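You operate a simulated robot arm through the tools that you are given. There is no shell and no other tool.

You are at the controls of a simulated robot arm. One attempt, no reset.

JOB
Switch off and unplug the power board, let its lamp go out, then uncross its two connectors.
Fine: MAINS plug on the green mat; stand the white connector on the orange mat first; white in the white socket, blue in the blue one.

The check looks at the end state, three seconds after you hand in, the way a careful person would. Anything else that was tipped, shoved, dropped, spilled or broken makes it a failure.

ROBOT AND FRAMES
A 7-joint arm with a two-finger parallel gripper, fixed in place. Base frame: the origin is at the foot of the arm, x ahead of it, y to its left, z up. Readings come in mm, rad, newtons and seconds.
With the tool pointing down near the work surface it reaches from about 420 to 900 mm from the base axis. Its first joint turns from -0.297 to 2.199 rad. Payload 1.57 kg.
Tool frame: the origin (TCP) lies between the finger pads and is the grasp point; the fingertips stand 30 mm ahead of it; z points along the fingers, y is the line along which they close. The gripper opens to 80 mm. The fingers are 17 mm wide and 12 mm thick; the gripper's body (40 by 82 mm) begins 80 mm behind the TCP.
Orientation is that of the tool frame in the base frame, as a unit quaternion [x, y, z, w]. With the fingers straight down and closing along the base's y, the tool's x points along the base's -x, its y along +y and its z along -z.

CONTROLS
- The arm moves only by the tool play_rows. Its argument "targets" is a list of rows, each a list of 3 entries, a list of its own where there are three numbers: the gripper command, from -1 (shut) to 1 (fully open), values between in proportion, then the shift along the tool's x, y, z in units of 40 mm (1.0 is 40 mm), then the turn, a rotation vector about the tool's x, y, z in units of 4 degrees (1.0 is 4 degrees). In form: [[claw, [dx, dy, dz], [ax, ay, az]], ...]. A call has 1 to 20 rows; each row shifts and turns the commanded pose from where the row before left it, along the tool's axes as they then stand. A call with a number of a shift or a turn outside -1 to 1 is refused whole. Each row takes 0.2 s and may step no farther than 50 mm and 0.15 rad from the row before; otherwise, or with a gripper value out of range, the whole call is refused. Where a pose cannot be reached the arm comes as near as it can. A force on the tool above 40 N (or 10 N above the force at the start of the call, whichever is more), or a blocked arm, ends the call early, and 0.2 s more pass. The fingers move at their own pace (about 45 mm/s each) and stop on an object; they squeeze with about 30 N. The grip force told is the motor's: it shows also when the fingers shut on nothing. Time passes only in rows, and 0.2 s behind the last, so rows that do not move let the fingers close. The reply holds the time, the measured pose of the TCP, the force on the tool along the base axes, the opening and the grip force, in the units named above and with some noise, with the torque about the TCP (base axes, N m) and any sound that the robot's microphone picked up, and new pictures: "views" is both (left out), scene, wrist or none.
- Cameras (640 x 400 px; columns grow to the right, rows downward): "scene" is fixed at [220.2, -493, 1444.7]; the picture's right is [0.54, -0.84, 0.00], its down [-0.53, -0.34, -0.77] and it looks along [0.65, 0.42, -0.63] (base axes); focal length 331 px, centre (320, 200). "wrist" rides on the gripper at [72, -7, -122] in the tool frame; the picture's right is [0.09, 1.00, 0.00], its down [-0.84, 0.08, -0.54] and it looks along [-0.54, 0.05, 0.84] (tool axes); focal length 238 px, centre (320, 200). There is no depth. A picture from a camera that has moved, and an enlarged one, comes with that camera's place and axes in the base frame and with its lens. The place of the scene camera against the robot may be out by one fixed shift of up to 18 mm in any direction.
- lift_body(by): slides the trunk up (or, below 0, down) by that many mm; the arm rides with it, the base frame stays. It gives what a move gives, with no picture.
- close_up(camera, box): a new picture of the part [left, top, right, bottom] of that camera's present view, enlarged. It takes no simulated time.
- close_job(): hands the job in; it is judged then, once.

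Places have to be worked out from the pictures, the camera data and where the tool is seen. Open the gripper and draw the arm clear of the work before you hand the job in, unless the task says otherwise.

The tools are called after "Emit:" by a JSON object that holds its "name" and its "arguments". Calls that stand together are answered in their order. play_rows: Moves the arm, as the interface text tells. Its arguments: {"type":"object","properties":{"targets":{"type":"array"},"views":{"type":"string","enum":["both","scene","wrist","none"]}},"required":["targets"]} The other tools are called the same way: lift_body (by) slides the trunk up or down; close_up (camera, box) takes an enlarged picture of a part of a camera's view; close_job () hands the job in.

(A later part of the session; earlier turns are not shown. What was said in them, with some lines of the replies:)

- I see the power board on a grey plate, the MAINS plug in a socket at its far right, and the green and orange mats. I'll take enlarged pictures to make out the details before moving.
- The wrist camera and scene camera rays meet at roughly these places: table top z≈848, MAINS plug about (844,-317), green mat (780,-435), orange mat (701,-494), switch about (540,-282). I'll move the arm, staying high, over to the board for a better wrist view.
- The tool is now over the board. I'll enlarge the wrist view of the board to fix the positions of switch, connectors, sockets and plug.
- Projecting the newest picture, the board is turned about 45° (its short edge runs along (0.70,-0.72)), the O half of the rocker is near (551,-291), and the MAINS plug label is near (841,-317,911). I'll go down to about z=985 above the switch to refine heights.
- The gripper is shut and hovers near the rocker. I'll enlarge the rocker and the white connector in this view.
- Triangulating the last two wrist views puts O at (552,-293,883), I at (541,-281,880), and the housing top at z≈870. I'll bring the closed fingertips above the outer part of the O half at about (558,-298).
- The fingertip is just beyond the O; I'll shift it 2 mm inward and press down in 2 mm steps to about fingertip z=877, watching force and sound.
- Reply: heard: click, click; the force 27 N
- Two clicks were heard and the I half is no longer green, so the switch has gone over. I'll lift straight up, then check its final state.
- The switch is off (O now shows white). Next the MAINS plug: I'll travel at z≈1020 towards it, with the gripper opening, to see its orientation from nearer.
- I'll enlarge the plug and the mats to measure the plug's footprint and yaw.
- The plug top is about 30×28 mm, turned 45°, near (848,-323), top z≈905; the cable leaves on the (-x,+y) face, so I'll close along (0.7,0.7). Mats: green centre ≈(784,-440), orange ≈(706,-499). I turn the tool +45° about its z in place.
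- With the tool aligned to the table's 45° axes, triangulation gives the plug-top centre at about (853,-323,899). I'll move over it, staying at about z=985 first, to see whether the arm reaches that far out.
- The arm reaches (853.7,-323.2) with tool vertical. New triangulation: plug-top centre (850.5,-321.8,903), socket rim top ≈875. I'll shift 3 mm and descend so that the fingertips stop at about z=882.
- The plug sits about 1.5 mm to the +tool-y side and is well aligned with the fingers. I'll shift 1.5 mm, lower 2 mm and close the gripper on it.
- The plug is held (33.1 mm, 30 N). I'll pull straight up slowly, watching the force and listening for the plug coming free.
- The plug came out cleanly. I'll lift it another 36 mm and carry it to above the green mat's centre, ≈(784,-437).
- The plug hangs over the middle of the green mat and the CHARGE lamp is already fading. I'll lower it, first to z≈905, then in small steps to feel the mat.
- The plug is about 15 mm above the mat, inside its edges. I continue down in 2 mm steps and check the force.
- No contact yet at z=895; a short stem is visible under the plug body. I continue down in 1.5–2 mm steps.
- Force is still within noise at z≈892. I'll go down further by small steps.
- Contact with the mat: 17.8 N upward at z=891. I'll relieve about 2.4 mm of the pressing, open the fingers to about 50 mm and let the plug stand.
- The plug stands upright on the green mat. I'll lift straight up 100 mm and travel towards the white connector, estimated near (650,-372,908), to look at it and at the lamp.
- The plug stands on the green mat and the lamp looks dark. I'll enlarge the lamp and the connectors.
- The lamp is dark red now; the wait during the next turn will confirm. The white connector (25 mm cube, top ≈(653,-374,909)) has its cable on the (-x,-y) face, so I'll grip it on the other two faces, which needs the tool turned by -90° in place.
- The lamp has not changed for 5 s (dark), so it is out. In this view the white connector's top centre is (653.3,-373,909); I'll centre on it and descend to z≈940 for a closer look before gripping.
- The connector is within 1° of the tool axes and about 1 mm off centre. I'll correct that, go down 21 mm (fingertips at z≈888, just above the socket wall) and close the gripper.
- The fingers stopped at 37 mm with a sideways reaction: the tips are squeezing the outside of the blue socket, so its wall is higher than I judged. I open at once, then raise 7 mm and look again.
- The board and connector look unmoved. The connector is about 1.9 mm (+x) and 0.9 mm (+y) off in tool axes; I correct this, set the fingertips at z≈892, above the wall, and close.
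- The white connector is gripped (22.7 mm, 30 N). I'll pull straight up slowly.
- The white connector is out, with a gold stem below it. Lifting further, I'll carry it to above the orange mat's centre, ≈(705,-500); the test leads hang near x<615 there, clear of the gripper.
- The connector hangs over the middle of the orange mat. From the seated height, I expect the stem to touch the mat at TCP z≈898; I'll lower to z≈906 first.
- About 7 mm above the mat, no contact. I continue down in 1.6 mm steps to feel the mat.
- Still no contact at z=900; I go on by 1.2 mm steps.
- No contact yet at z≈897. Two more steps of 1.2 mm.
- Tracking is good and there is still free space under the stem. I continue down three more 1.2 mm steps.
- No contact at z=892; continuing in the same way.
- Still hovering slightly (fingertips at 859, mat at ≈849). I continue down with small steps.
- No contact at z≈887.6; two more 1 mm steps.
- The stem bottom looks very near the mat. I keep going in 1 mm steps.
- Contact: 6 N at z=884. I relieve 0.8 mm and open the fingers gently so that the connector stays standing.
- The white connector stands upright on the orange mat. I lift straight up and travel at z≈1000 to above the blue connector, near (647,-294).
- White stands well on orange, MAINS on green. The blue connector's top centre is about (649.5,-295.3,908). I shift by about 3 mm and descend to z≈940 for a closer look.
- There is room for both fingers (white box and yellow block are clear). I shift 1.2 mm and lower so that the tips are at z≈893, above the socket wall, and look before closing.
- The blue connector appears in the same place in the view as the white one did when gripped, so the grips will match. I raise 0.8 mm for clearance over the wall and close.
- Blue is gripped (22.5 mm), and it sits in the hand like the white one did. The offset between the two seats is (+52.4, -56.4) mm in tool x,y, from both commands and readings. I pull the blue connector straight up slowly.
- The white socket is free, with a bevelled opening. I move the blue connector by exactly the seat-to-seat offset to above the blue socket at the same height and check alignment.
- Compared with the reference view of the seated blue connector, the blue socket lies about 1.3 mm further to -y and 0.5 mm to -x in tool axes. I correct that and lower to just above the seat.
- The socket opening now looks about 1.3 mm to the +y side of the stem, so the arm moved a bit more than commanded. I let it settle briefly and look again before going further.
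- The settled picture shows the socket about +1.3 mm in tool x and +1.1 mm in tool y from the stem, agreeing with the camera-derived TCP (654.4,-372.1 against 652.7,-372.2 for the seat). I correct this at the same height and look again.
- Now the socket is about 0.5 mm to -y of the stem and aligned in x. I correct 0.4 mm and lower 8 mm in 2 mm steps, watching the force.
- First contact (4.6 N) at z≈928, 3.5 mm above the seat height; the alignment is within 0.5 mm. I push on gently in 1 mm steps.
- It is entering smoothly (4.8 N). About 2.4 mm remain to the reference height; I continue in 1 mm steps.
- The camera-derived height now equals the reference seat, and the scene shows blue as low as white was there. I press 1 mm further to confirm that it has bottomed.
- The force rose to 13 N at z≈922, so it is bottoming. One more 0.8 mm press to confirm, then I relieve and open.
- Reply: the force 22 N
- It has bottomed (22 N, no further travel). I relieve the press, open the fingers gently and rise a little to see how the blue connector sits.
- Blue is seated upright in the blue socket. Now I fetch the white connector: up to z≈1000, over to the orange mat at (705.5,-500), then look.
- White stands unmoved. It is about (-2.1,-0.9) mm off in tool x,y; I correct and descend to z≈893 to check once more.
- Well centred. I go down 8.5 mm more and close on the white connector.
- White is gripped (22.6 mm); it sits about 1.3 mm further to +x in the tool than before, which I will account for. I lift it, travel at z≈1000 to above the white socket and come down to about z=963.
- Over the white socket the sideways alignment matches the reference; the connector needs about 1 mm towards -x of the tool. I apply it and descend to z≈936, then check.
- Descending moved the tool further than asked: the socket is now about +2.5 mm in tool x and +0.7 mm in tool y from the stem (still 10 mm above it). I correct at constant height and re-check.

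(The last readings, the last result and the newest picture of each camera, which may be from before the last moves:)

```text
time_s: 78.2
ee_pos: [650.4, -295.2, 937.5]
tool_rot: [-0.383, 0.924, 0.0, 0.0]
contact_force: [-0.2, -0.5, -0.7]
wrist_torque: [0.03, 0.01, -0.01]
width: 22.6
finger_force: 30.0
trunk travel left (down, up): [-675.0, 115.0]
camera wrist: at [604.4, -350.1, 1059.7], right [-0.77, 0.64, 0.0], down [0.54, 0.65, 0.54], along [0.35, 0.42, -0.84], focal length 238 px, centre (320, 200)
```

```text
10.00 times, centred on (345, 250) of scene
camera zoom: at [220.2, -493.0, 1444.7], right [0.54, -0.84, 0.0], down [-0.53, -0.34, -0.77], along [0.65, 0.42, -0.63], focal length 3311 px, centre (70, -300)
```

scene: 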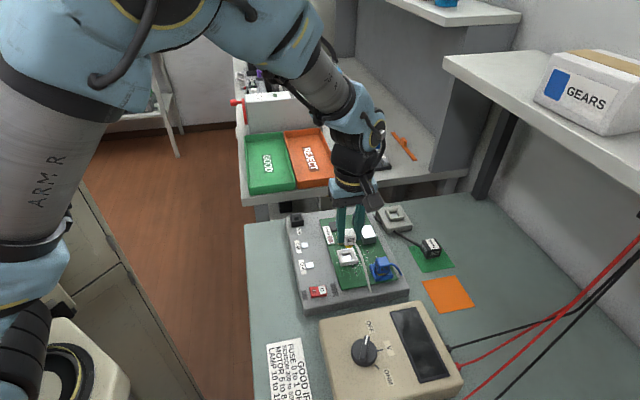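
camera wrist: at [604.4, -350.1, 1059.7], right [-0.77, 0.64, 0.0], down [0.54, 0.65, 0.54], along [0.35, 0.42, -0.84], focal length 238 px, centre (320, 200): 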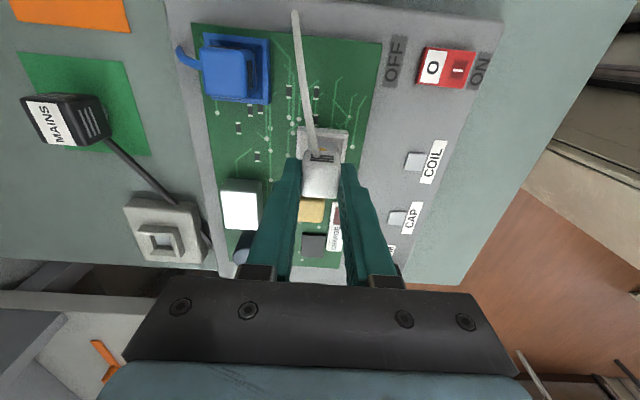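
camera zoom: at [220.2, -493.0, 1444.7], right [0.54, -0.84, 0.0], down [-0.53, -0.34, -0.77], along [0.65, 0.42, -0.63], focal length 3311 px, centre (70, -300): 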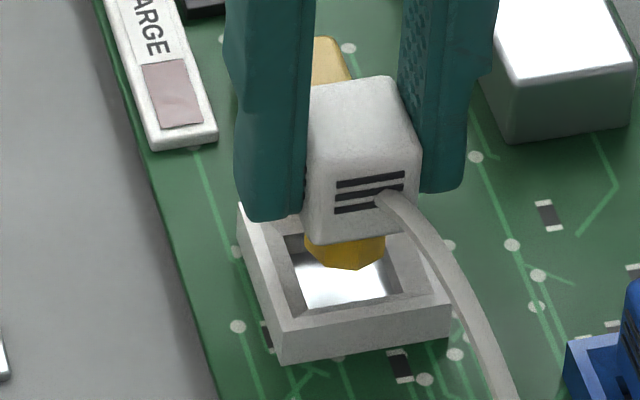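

Sideways alignment is now within 0.3 mm, and about +0.8 mm in tool x remains by comparison with the blue insertion. I apply it and lower 8 mm in 2 mm steps.

Emit:
{"name": "play_rows", "arguments": {"targets": [[-1, [0.02, 0, 0], [0, 0, 0]], [-1, [0, 0, 0.05], [0, 0, 0]], [-1, [0, 0, 0.05], [0, 0, 0]], [-1, [0, 0, 0.05], [0, 0, 0]], [-1, [0, 0, 0.04], [0, 0, 0]], [-1, [0, 0, 0], [0, 0, 0]]], "views": "wrist"}}

Emit:
{"name": "close_up", "arguments": {"camera": "wrist", "box": [280, 115, 360, 165]}}

Emit:
{"name": "close_up", "arguments": {"camera": "scene", "box": [325, 230, 365, 270]}}

```text
time_s: 79.6
ee_pos: [649.7, -295.1, 930.6]
tool_rot: [-0.383, 0.924, -0.001, 0.0]
contact_force: [1.0, 0.3, 0.5]
wrist_torque: [-0.02, 0.04, -0.02]
width: 22.4
finger_force: 30.4
trunk travel left (down, up): [-675.0, 115.0]
camera wrist: at [603.4, -351.3, 1052.1], right [-0.77, 0.64, 0.0], down [0.54, 0.65, 0.54], along [0.35, 0.42, -0.84], focal length 238 px, centre (320, 200)
```

wrist: 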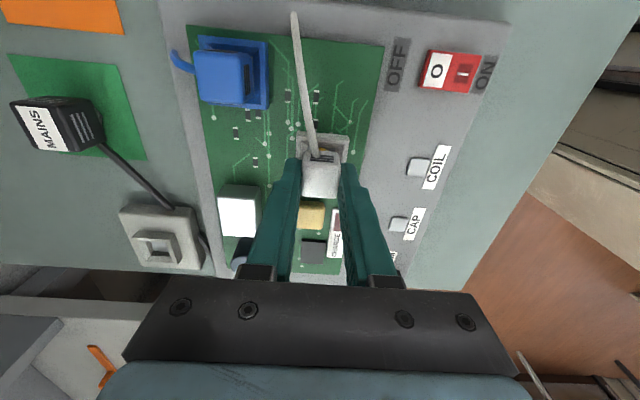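

```text
8.00 times, centred on (320, 140) of wrist
camera zoom: at [603.4, -351.3, 1052.1], right [-0.77, 0.64, 0.0], down [0.54, 0.65, 0.54], along [0.35, 0.42, -0.84], focal length 1907 px, centre (320, 680)
```

zoom: 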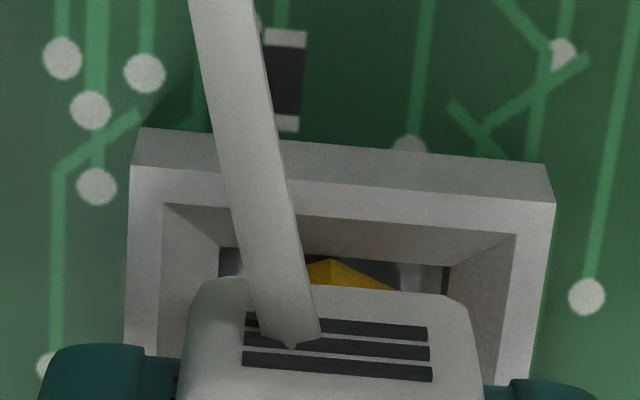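

```text
10.00 times, centred on (345, 250) of scene
camera zoom: at [220.2, -493.0, 1444.7], right [0.54, -0.84, 0.0], down [-0.53, -0.34, -0.77], along [0.65, 0.42, -0.63], focal length 3311 px, centre (70, -300)
```

zoom: 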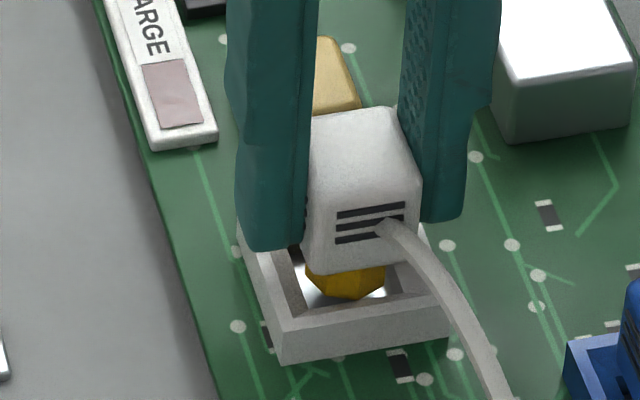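

Aligned within about 0.4 mm in both directions. I lower in 1 mm steps into the white socket.

Emit:
{"name": "play_rows", "arguments": {"targets": [[-1, [0, 0, 0.03], [0, 0, 0]], [-1, [0, 0, 0.025], [0, 0, 0]], [-1, [0, 0, 0.025], [0, 0, 0]], [-1, [0, 0, 0], [0, 0, 0]]], "views": "wrist"}}

Emit:
{"name": "close_up", "arguments": {"camera": "wrist", "box": [280, 115, 360, 165]}}

Emit:
{"name": "close_up", "arguments": {"camera": "scene", "box": [325, 230, 365, 270]}}

```text
time_s: 80.6
ee_pos: [649.8, -295.2, 927.5]
tool_rot: [-0.382, 0.924, 0.0, 0.0]
contact_force: [-0.1, -3.1, 5.3]
wrist_torque: [-0.1, -0.01, 0.01]
width: 22.6
finger_force: 29.4
trunk travel left (down, up): [-675.0, 115.0]
camera wrist: at [603.5, -351.0, 1049.1], right [-0.77, 0.64, 0.0], down [0.54, 0.65, 0.54], along [0.35, 0.42, -0.84], focal length 238 px, centre (320, 200)
```

wrist: 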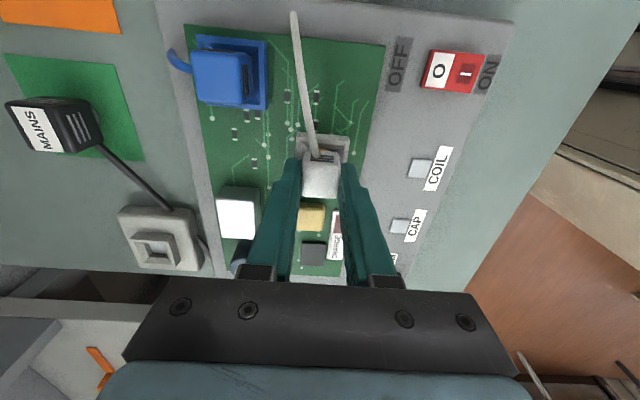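

```text
8.00 times, centred on (320, 140) of wrist
camera zoom: at [603.5, -351.0, 1049.1], right [-0.77, 0.64, 0.0], down [0.54, 0.65, 0.54], along [0.35, 0.42, -0.84], focal length 1907 px, centre (320, 680)
```

zoom: 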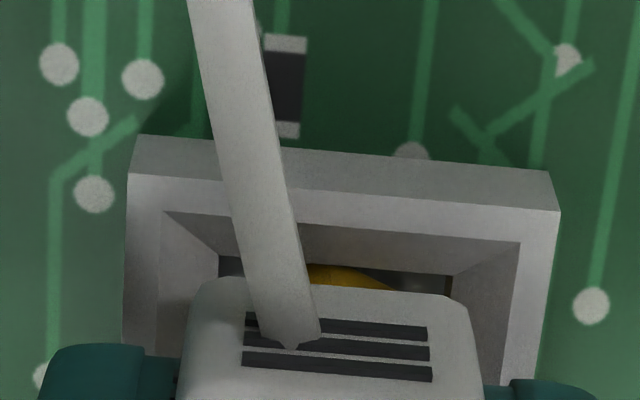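

```text
10.00 times, centred on (345, 250) of scene
camera zoom: at [220.2, -493.0, 1444.7], right [0.54, -0.84, 0.0], down [-0.53, -0.34, -0.77], along [0.65, 0.42, -0.63], focal length 3311 px, centre (70, -300)
```

zoom: 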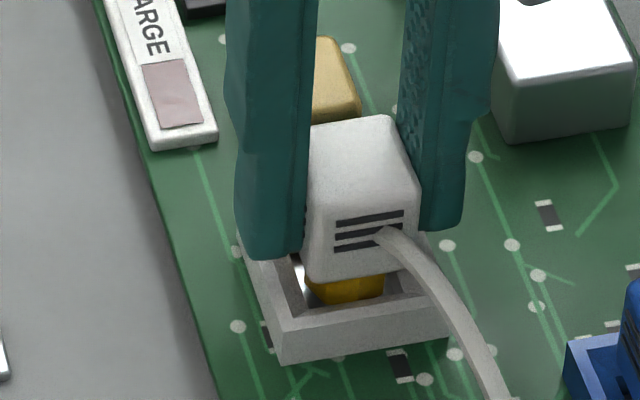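

Same entering force as with blue (5.3 N) at z≈927. I continue down in 1 mm steps.

Emit:
{"name": "play_rows", "arguments": {"targets": [[-1, [0, 0, 0.025], [0, 0, 0]], [-1, [0, 0, 0.025], [0, 0, 0]], [-1, [0, 0, 0.025], [0, 0, 0]], [-1, [0, 0, 0], [0, 0, 0]]], "views": "wrist"}}

Emit:
{"name": "close_up", "arguments": {"camera": "wrist", "box": [280, 115, 360, 165]}}

Emit:
{"name": "close_up", "arguments": {"camera": "scene", "box": [325, 230, 365, 270]}}

```text
time_s: 81.6
ee_pos: [649.8, -295.6, 923.7]
tool_rot: [-0.383, 0.924, 0.0, 0.0]
contact_force: [-0.3, -0.3, 3.9]
wrist_torque: [-0.07, 0.0, -0.01]
width: 22.8
finger_force: 30.1
trunk travel left (down, up): [-675.0, 115.0]
camera wrist: at [603.7, -350.8, 1046.0], right [-0.77, 0.64, 0.0], down [0.54, 0.65, 0.54], along [0.35, 0.42, -0.84], focal length 238 px, centre (320, 200)
```

wrist: 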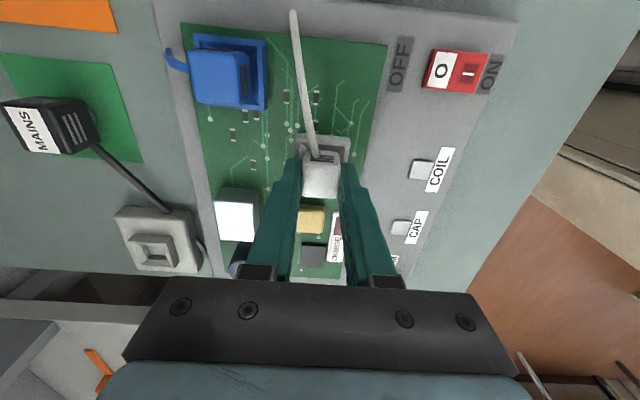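

```text
8.00 times, centred on (320, 140) of wrist
camera zoom: at [603.7, -350.8, 1046.0], right [-0.77, 0.64, 0.0], down [0.54, 0.65, 0.54], along [0.35, 0.42, -0.84], focal length 1907 px, centre (320, 680)
```

zoom: 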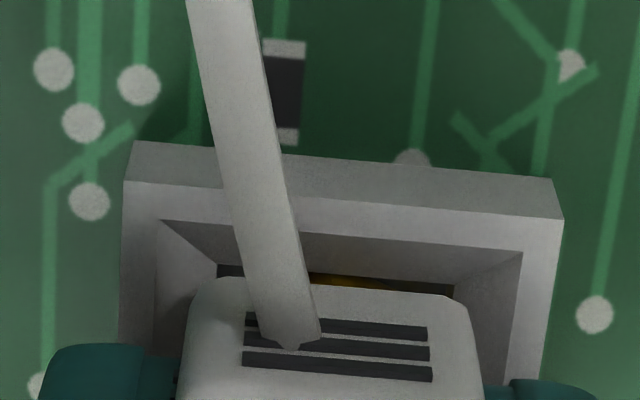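

```text
10.00 times, centred on (345, 250) of scene
camera zoom: at [220.2, -493.0, 1444.7], right [0.54, -0.84, 0.0], down [-0.53, -0.34, -0.77], along [0.65, 0.42, -0.63], focal length 3311 px, centre (70, -300)
```

zoom: 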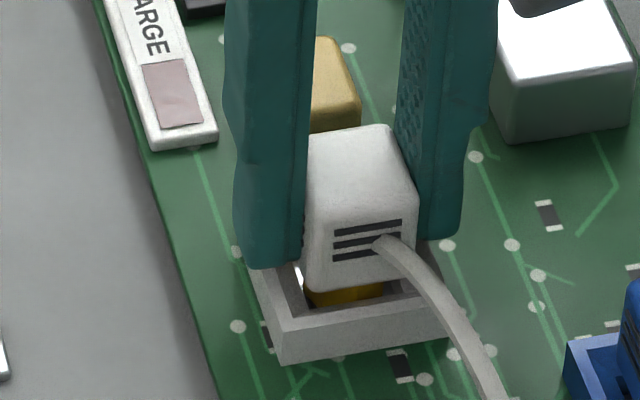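

Nearly seated (z≈924). I press 1 mm further, step by step, to feel the bottom.

Emit:
{"name": "play_rows", "arguments": {"targets": [[-1, [0, 0, 0.025], [0, 0, 0]], [-1, [0, 0, 0.015], [0, 0, 0]], [-1, [0, 0, 0], [0, 0, 0]]], "views": "none"}}

```text
time_s: 82.4
ee_pos: [649.4, -294.3, 923.4]
tool_rot: [-0.383, 0.924, -0.001, 0.001]
contact_force: [0.7, 2.8, 11.4]
wrist_torque: [0.09, 0.04, -0.02]
width: 22.3
finger_force: 30.0
trunk travel left (down, up): [-675.0, 115.0]
```

The force is rising (11 N), so the floor is reached. One last 1 mm press to confirm.

Emit:
{"name": "play_rows", "arguments": {"targets": [[-1, [0, 0, 0.025], [0, 0, 0]], [-1, [0, 0, 0], [0, 0, 0]]], "views": "both"}}

Emit:
{"name": "close_up", "arguments": {"camera": "scene", "box": [310, 215, 406, 295]}}

```text
time_s: 83.0
ee_pos: [650.1, -295.0, 922.7]
tool_rot: [-0.384, 0.924, -0.001, 0.002]
contact_force: [2.1, 2.8, 21.5]
wrist_torque: [0.07, 0.02, 0.0]
width: 22.4
finger_force: 30.1
trunk travel left (down, up): [-675.0, 115.0]
camera wrist: at [603.4, -350.8, 1045.0], right [-0.77, 0.64, 0.0], down [0.54, 0.65, 0.54], along [0.35, 0.42, -0.84], focal length 238 px, centre (320, 200)
```

scene: 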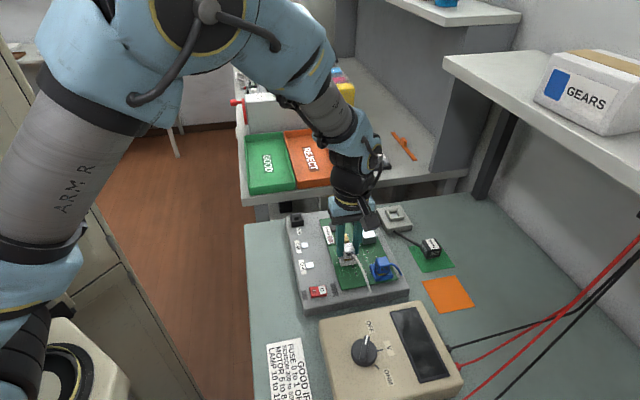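
wrist: 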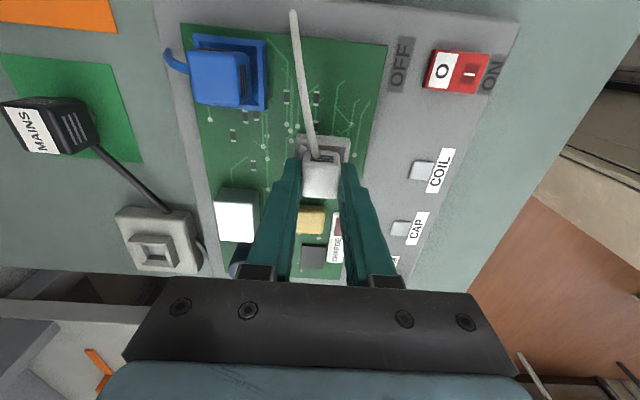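

```text
5.00 times, centred on (358, 255) of scene
camera zoom: at [220.2, -493.0, 1444.7], right [0.54, -0.84, 0.0], down [-0.53, -0.34, -0.77], along [0.65, 0.42, -0.63], focal length 1656 px, centre (130, -75)
```

zoom: 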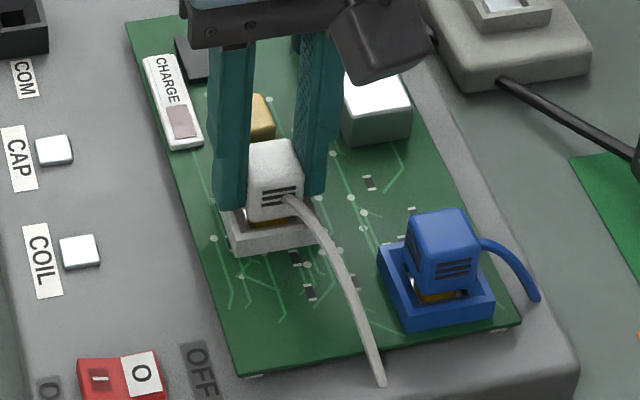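

White has bottomed (21.5 N at z≈922.7). I relieve the press, open the fingers gently, and rise straight up.

Emit:
{"name": "play_rows", "arguments": {"targets": [[-1, [0, 0, -0.045], [0, 0, 0]], [-1, [0, 0, 0], [0, 0, 0]], [-0.4, [0, 0, 0], [0, 0, 0]], [-0.3, [0, 0, 0], [0, 0, 0]], [-0.1, [0, 0, 0], [0, 0, 0]], [0.1, [0, 0, 0], [0, 0, 0]], [0.1, [0, 0, -0.3], [0, 0, 0]], [0.1, [0, 0, -0.6], [0, 0, 0]], [0.1, [0, 0, -0.9], [0, 0, 0]], [0.1, [0, 0, -0.5], [0, 0, 0]], [0.1, [0, 0, 0], [0, 0, 0]]], "views": "both"}}

Emit:
{"name": "close_up", "arguments": {"camera": "wrist", "box": [180, 20, 400, 170]}}

Emit:
{"name": "close_up", "arguments": {"camera": "scene", "box": [280, 205, 480, 320]}}

Emit:
{"name": "close_up", "arguments": {"camera": "scene", "box": [325, 225, 405, 290]}}

```text
time_s: 85.4
ee_pos: [649.3, -295.9, 1016.5]
tool_rot: [-0.383, 0.924, 0.0, 0.0]
contact_force: [0.0, -0.6, -0.1]
wrist_torque: [0.01, 0.01, -0.03]
width: 44.2
finger_force: 0.0
trunk travel left (down, up): [-675.0, 115.0]
camera wrist: at [603.0, -351.4, 1137.2], right [-0.77, 0.64, 0.0], down [0.54, 0.65, 0.54], along [0.35, 0.42, -0.84], focal length 238 px, centre (320, 200)
```

scene: 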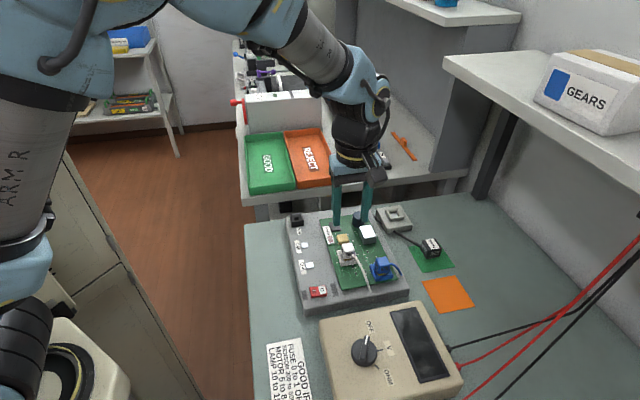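
wrist: 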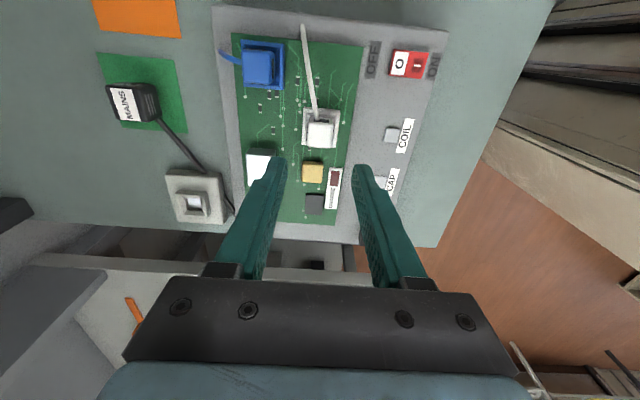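

```text
2.67 times, centred on (290, 95) of wrist
camera zoom: at [603.0, -351.4, 1137.2], right [-0.77, 0.64, 0.0], down [0.54, 0.65, 0.54], along [0.35, 0.42, -0.84], focal length 636 px, centre (400, 480)
```

zoom: 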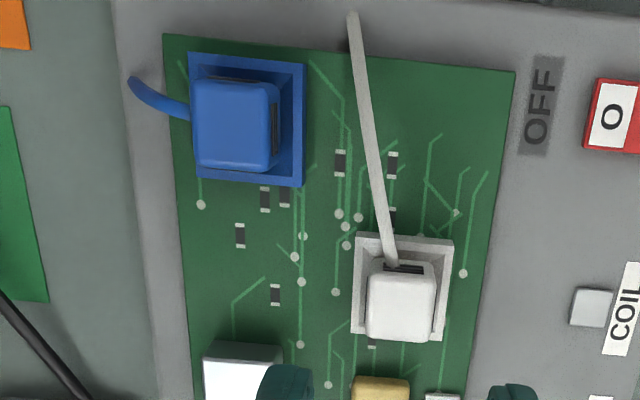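

```text
3.20 times, centred on (380, 262) of scene
camera zoom: at [220.2, -493.0, 1444.7], right [0.54, -0.84, 0.0], down [-0.53, -0.34, -0.77], along [0.65, 0.42, -0.63], focal length 1060 px, centre (128, 0)
```

zoom: 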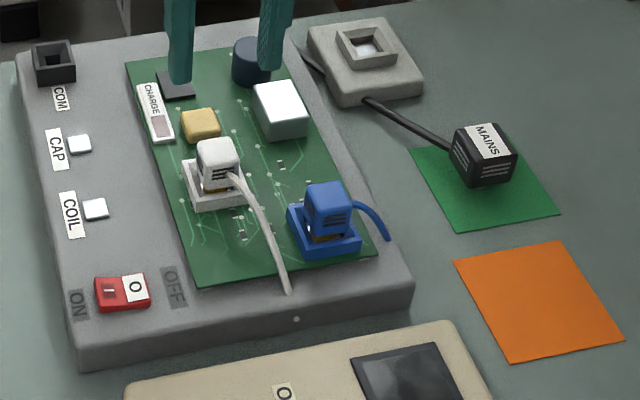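

```text
6.15 times, centred on (365, 258) of scene
camera zoom: at [220.2, -493.0, 1444.7], right [0.54, -0.84, 0.0], down [-0.53, -0.34, -0.77], along [0.65, 0.42, -0.63], focal length 2038 px, centre (43, -154)
```

zoom: 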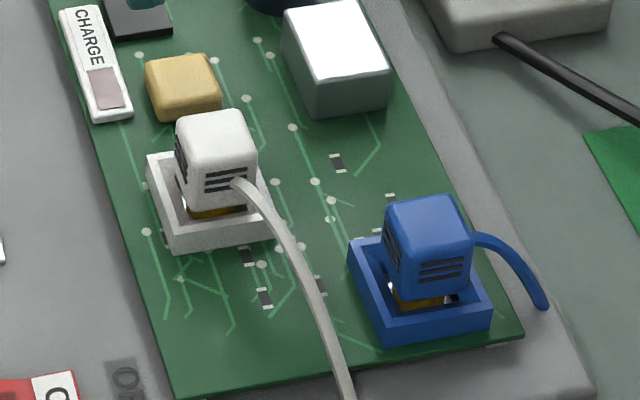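

Everything is in place: white in the white socket, blue in the blue one, MAINS on the green mat, switch at O, lamp dark. I open the gripper and draw the arm up and away to the left, clear of the work.

Emit:
{"name": "play_rows", "arguments": {"targets": [[0.3, [0, 0, -0.9], [0, 0, 0]], [0.6, [0, 0, -0.9], [0, 0, 0]], [1, [0, 0, -0.9], [0, 0, 0]], [1, [-0.53, 0.53, 0], [0, 0, 0]], [1, [-0.53, 0.53, 0], [0, 0, 0]], [1, [-0.53, 0.53, 0], [0, 0, 0]], [1, [-0.53, 0.53, 0], [0, 0, 0]], [1, [-0.53, 0.53, 0], [0, 0, 0]], [1, [-0.53, 0.53, 0], [0, 0, 0]], [1, [0, 0, 0], [0, 0, 0]]], "views": "both"}}

Emit:
{"name": "close_up", "arguments": {"camera": "scene", "box": [280, 205, 480, 320]}}

Emit:
{"name": "close_up", "arguments": {"camera": "scene", "box": [320, 220, 410, 290]}}

```text
time_s: 87.6
ee_pos: [648.3, -113.9, 1121.4]
tool_rot: [-0.383, 0.924, 0.0, 0.0]
contact_force: [-0.1, 0.4, -0.3]
wrist_torque: [-0.02, 0.01, -0.03]
width: 79.9
finger_force: 0.0
trunk travel left (down, up): [-675.0, 115.0]
camera wrist: at [602.7, -169.6, 1244.4], right [-0.77, 0.64, 0.0], down [0.54, 0.65, 0.54], along [0.35, 0.42, -0.84], focal length 238 px, centre (320, 200)
```

scene: 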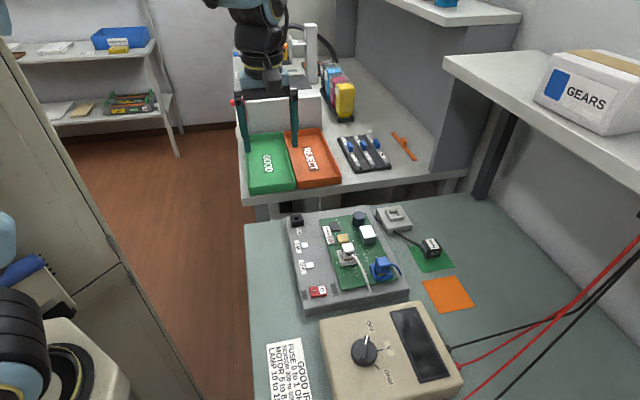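
wrist: 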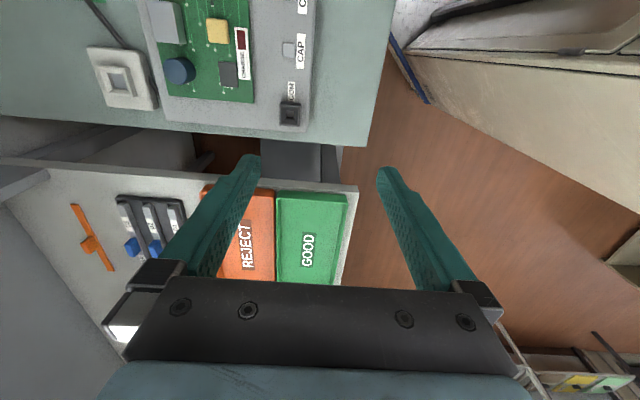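

```text
3.20 times, centred on (380, 262) of scene
camera zoom: at [220.2, -493.0, 1444.7], right [0.54, -0.84, 0.0], down [-0.53, -0.34, -0.77], along [0.65, 0.42, -0.63], focal length 1060 px, centre (128, 0)
```

zoom: 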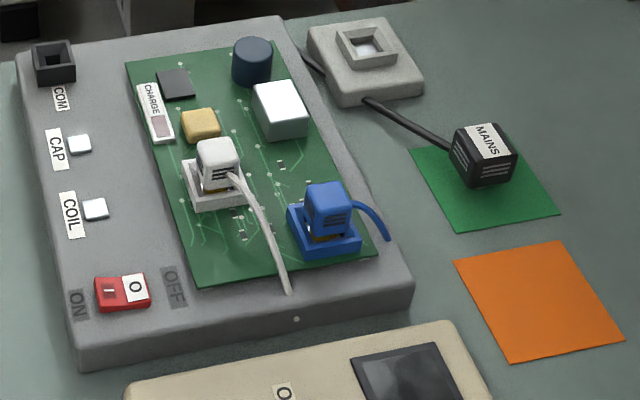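

```text
5.71 times, centred on (365, 255) of scene
camera zoom: at [220.2, -493.0, 1444.7], right [0.54, -0.84, 0.0], down [-0.53, -0.34, -0.77], along [0.65, 0.42, -0.63], focal length 1892 px, centre (63, -114)
```

zoom: 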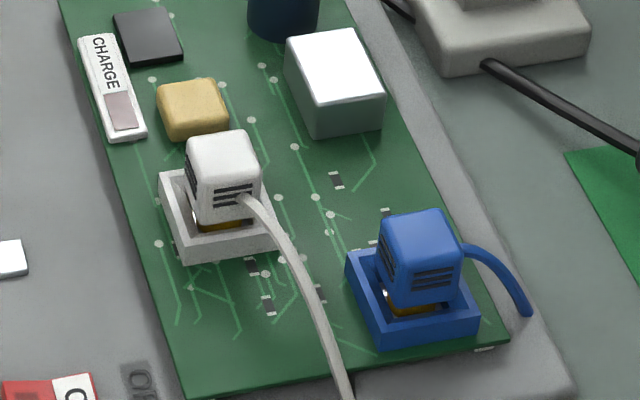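

The arm is clear with the gripper open. The scene shows every part of the job in its final state, with nothing else disturbed, so I hand the job in.

Emit:
{"name": "close_job", "arguments": {}}

```text
The job is handed in.
```

I've handed the job in. The board is switched off and unplugged, and its two connectors are uncrossed. The check's verdict hasn't come back to me.

- **Switch:** the rocker is at O.
- **MAINS plug:** it stands upright on the green mat, inside the edges.
- **Lamp:** CHARGE had gone dark and stayed unchanged for over five seconds before I moved either connector.
- **Connectors:** I stood white on the orange mat first. Blue then went into the blue socket and white into the white one. I pressed each until it would go no further, and both sit upright.

While first gripping the white connector, the fingertips closed on the outside of the blue socket and squeezed it briefly. I opened at once. The board, socket and connector looked unmoved in the pictures afterwards.

The arm finished clear of the work with the gripper open, and nothing else looked disturbed in the last pictures.
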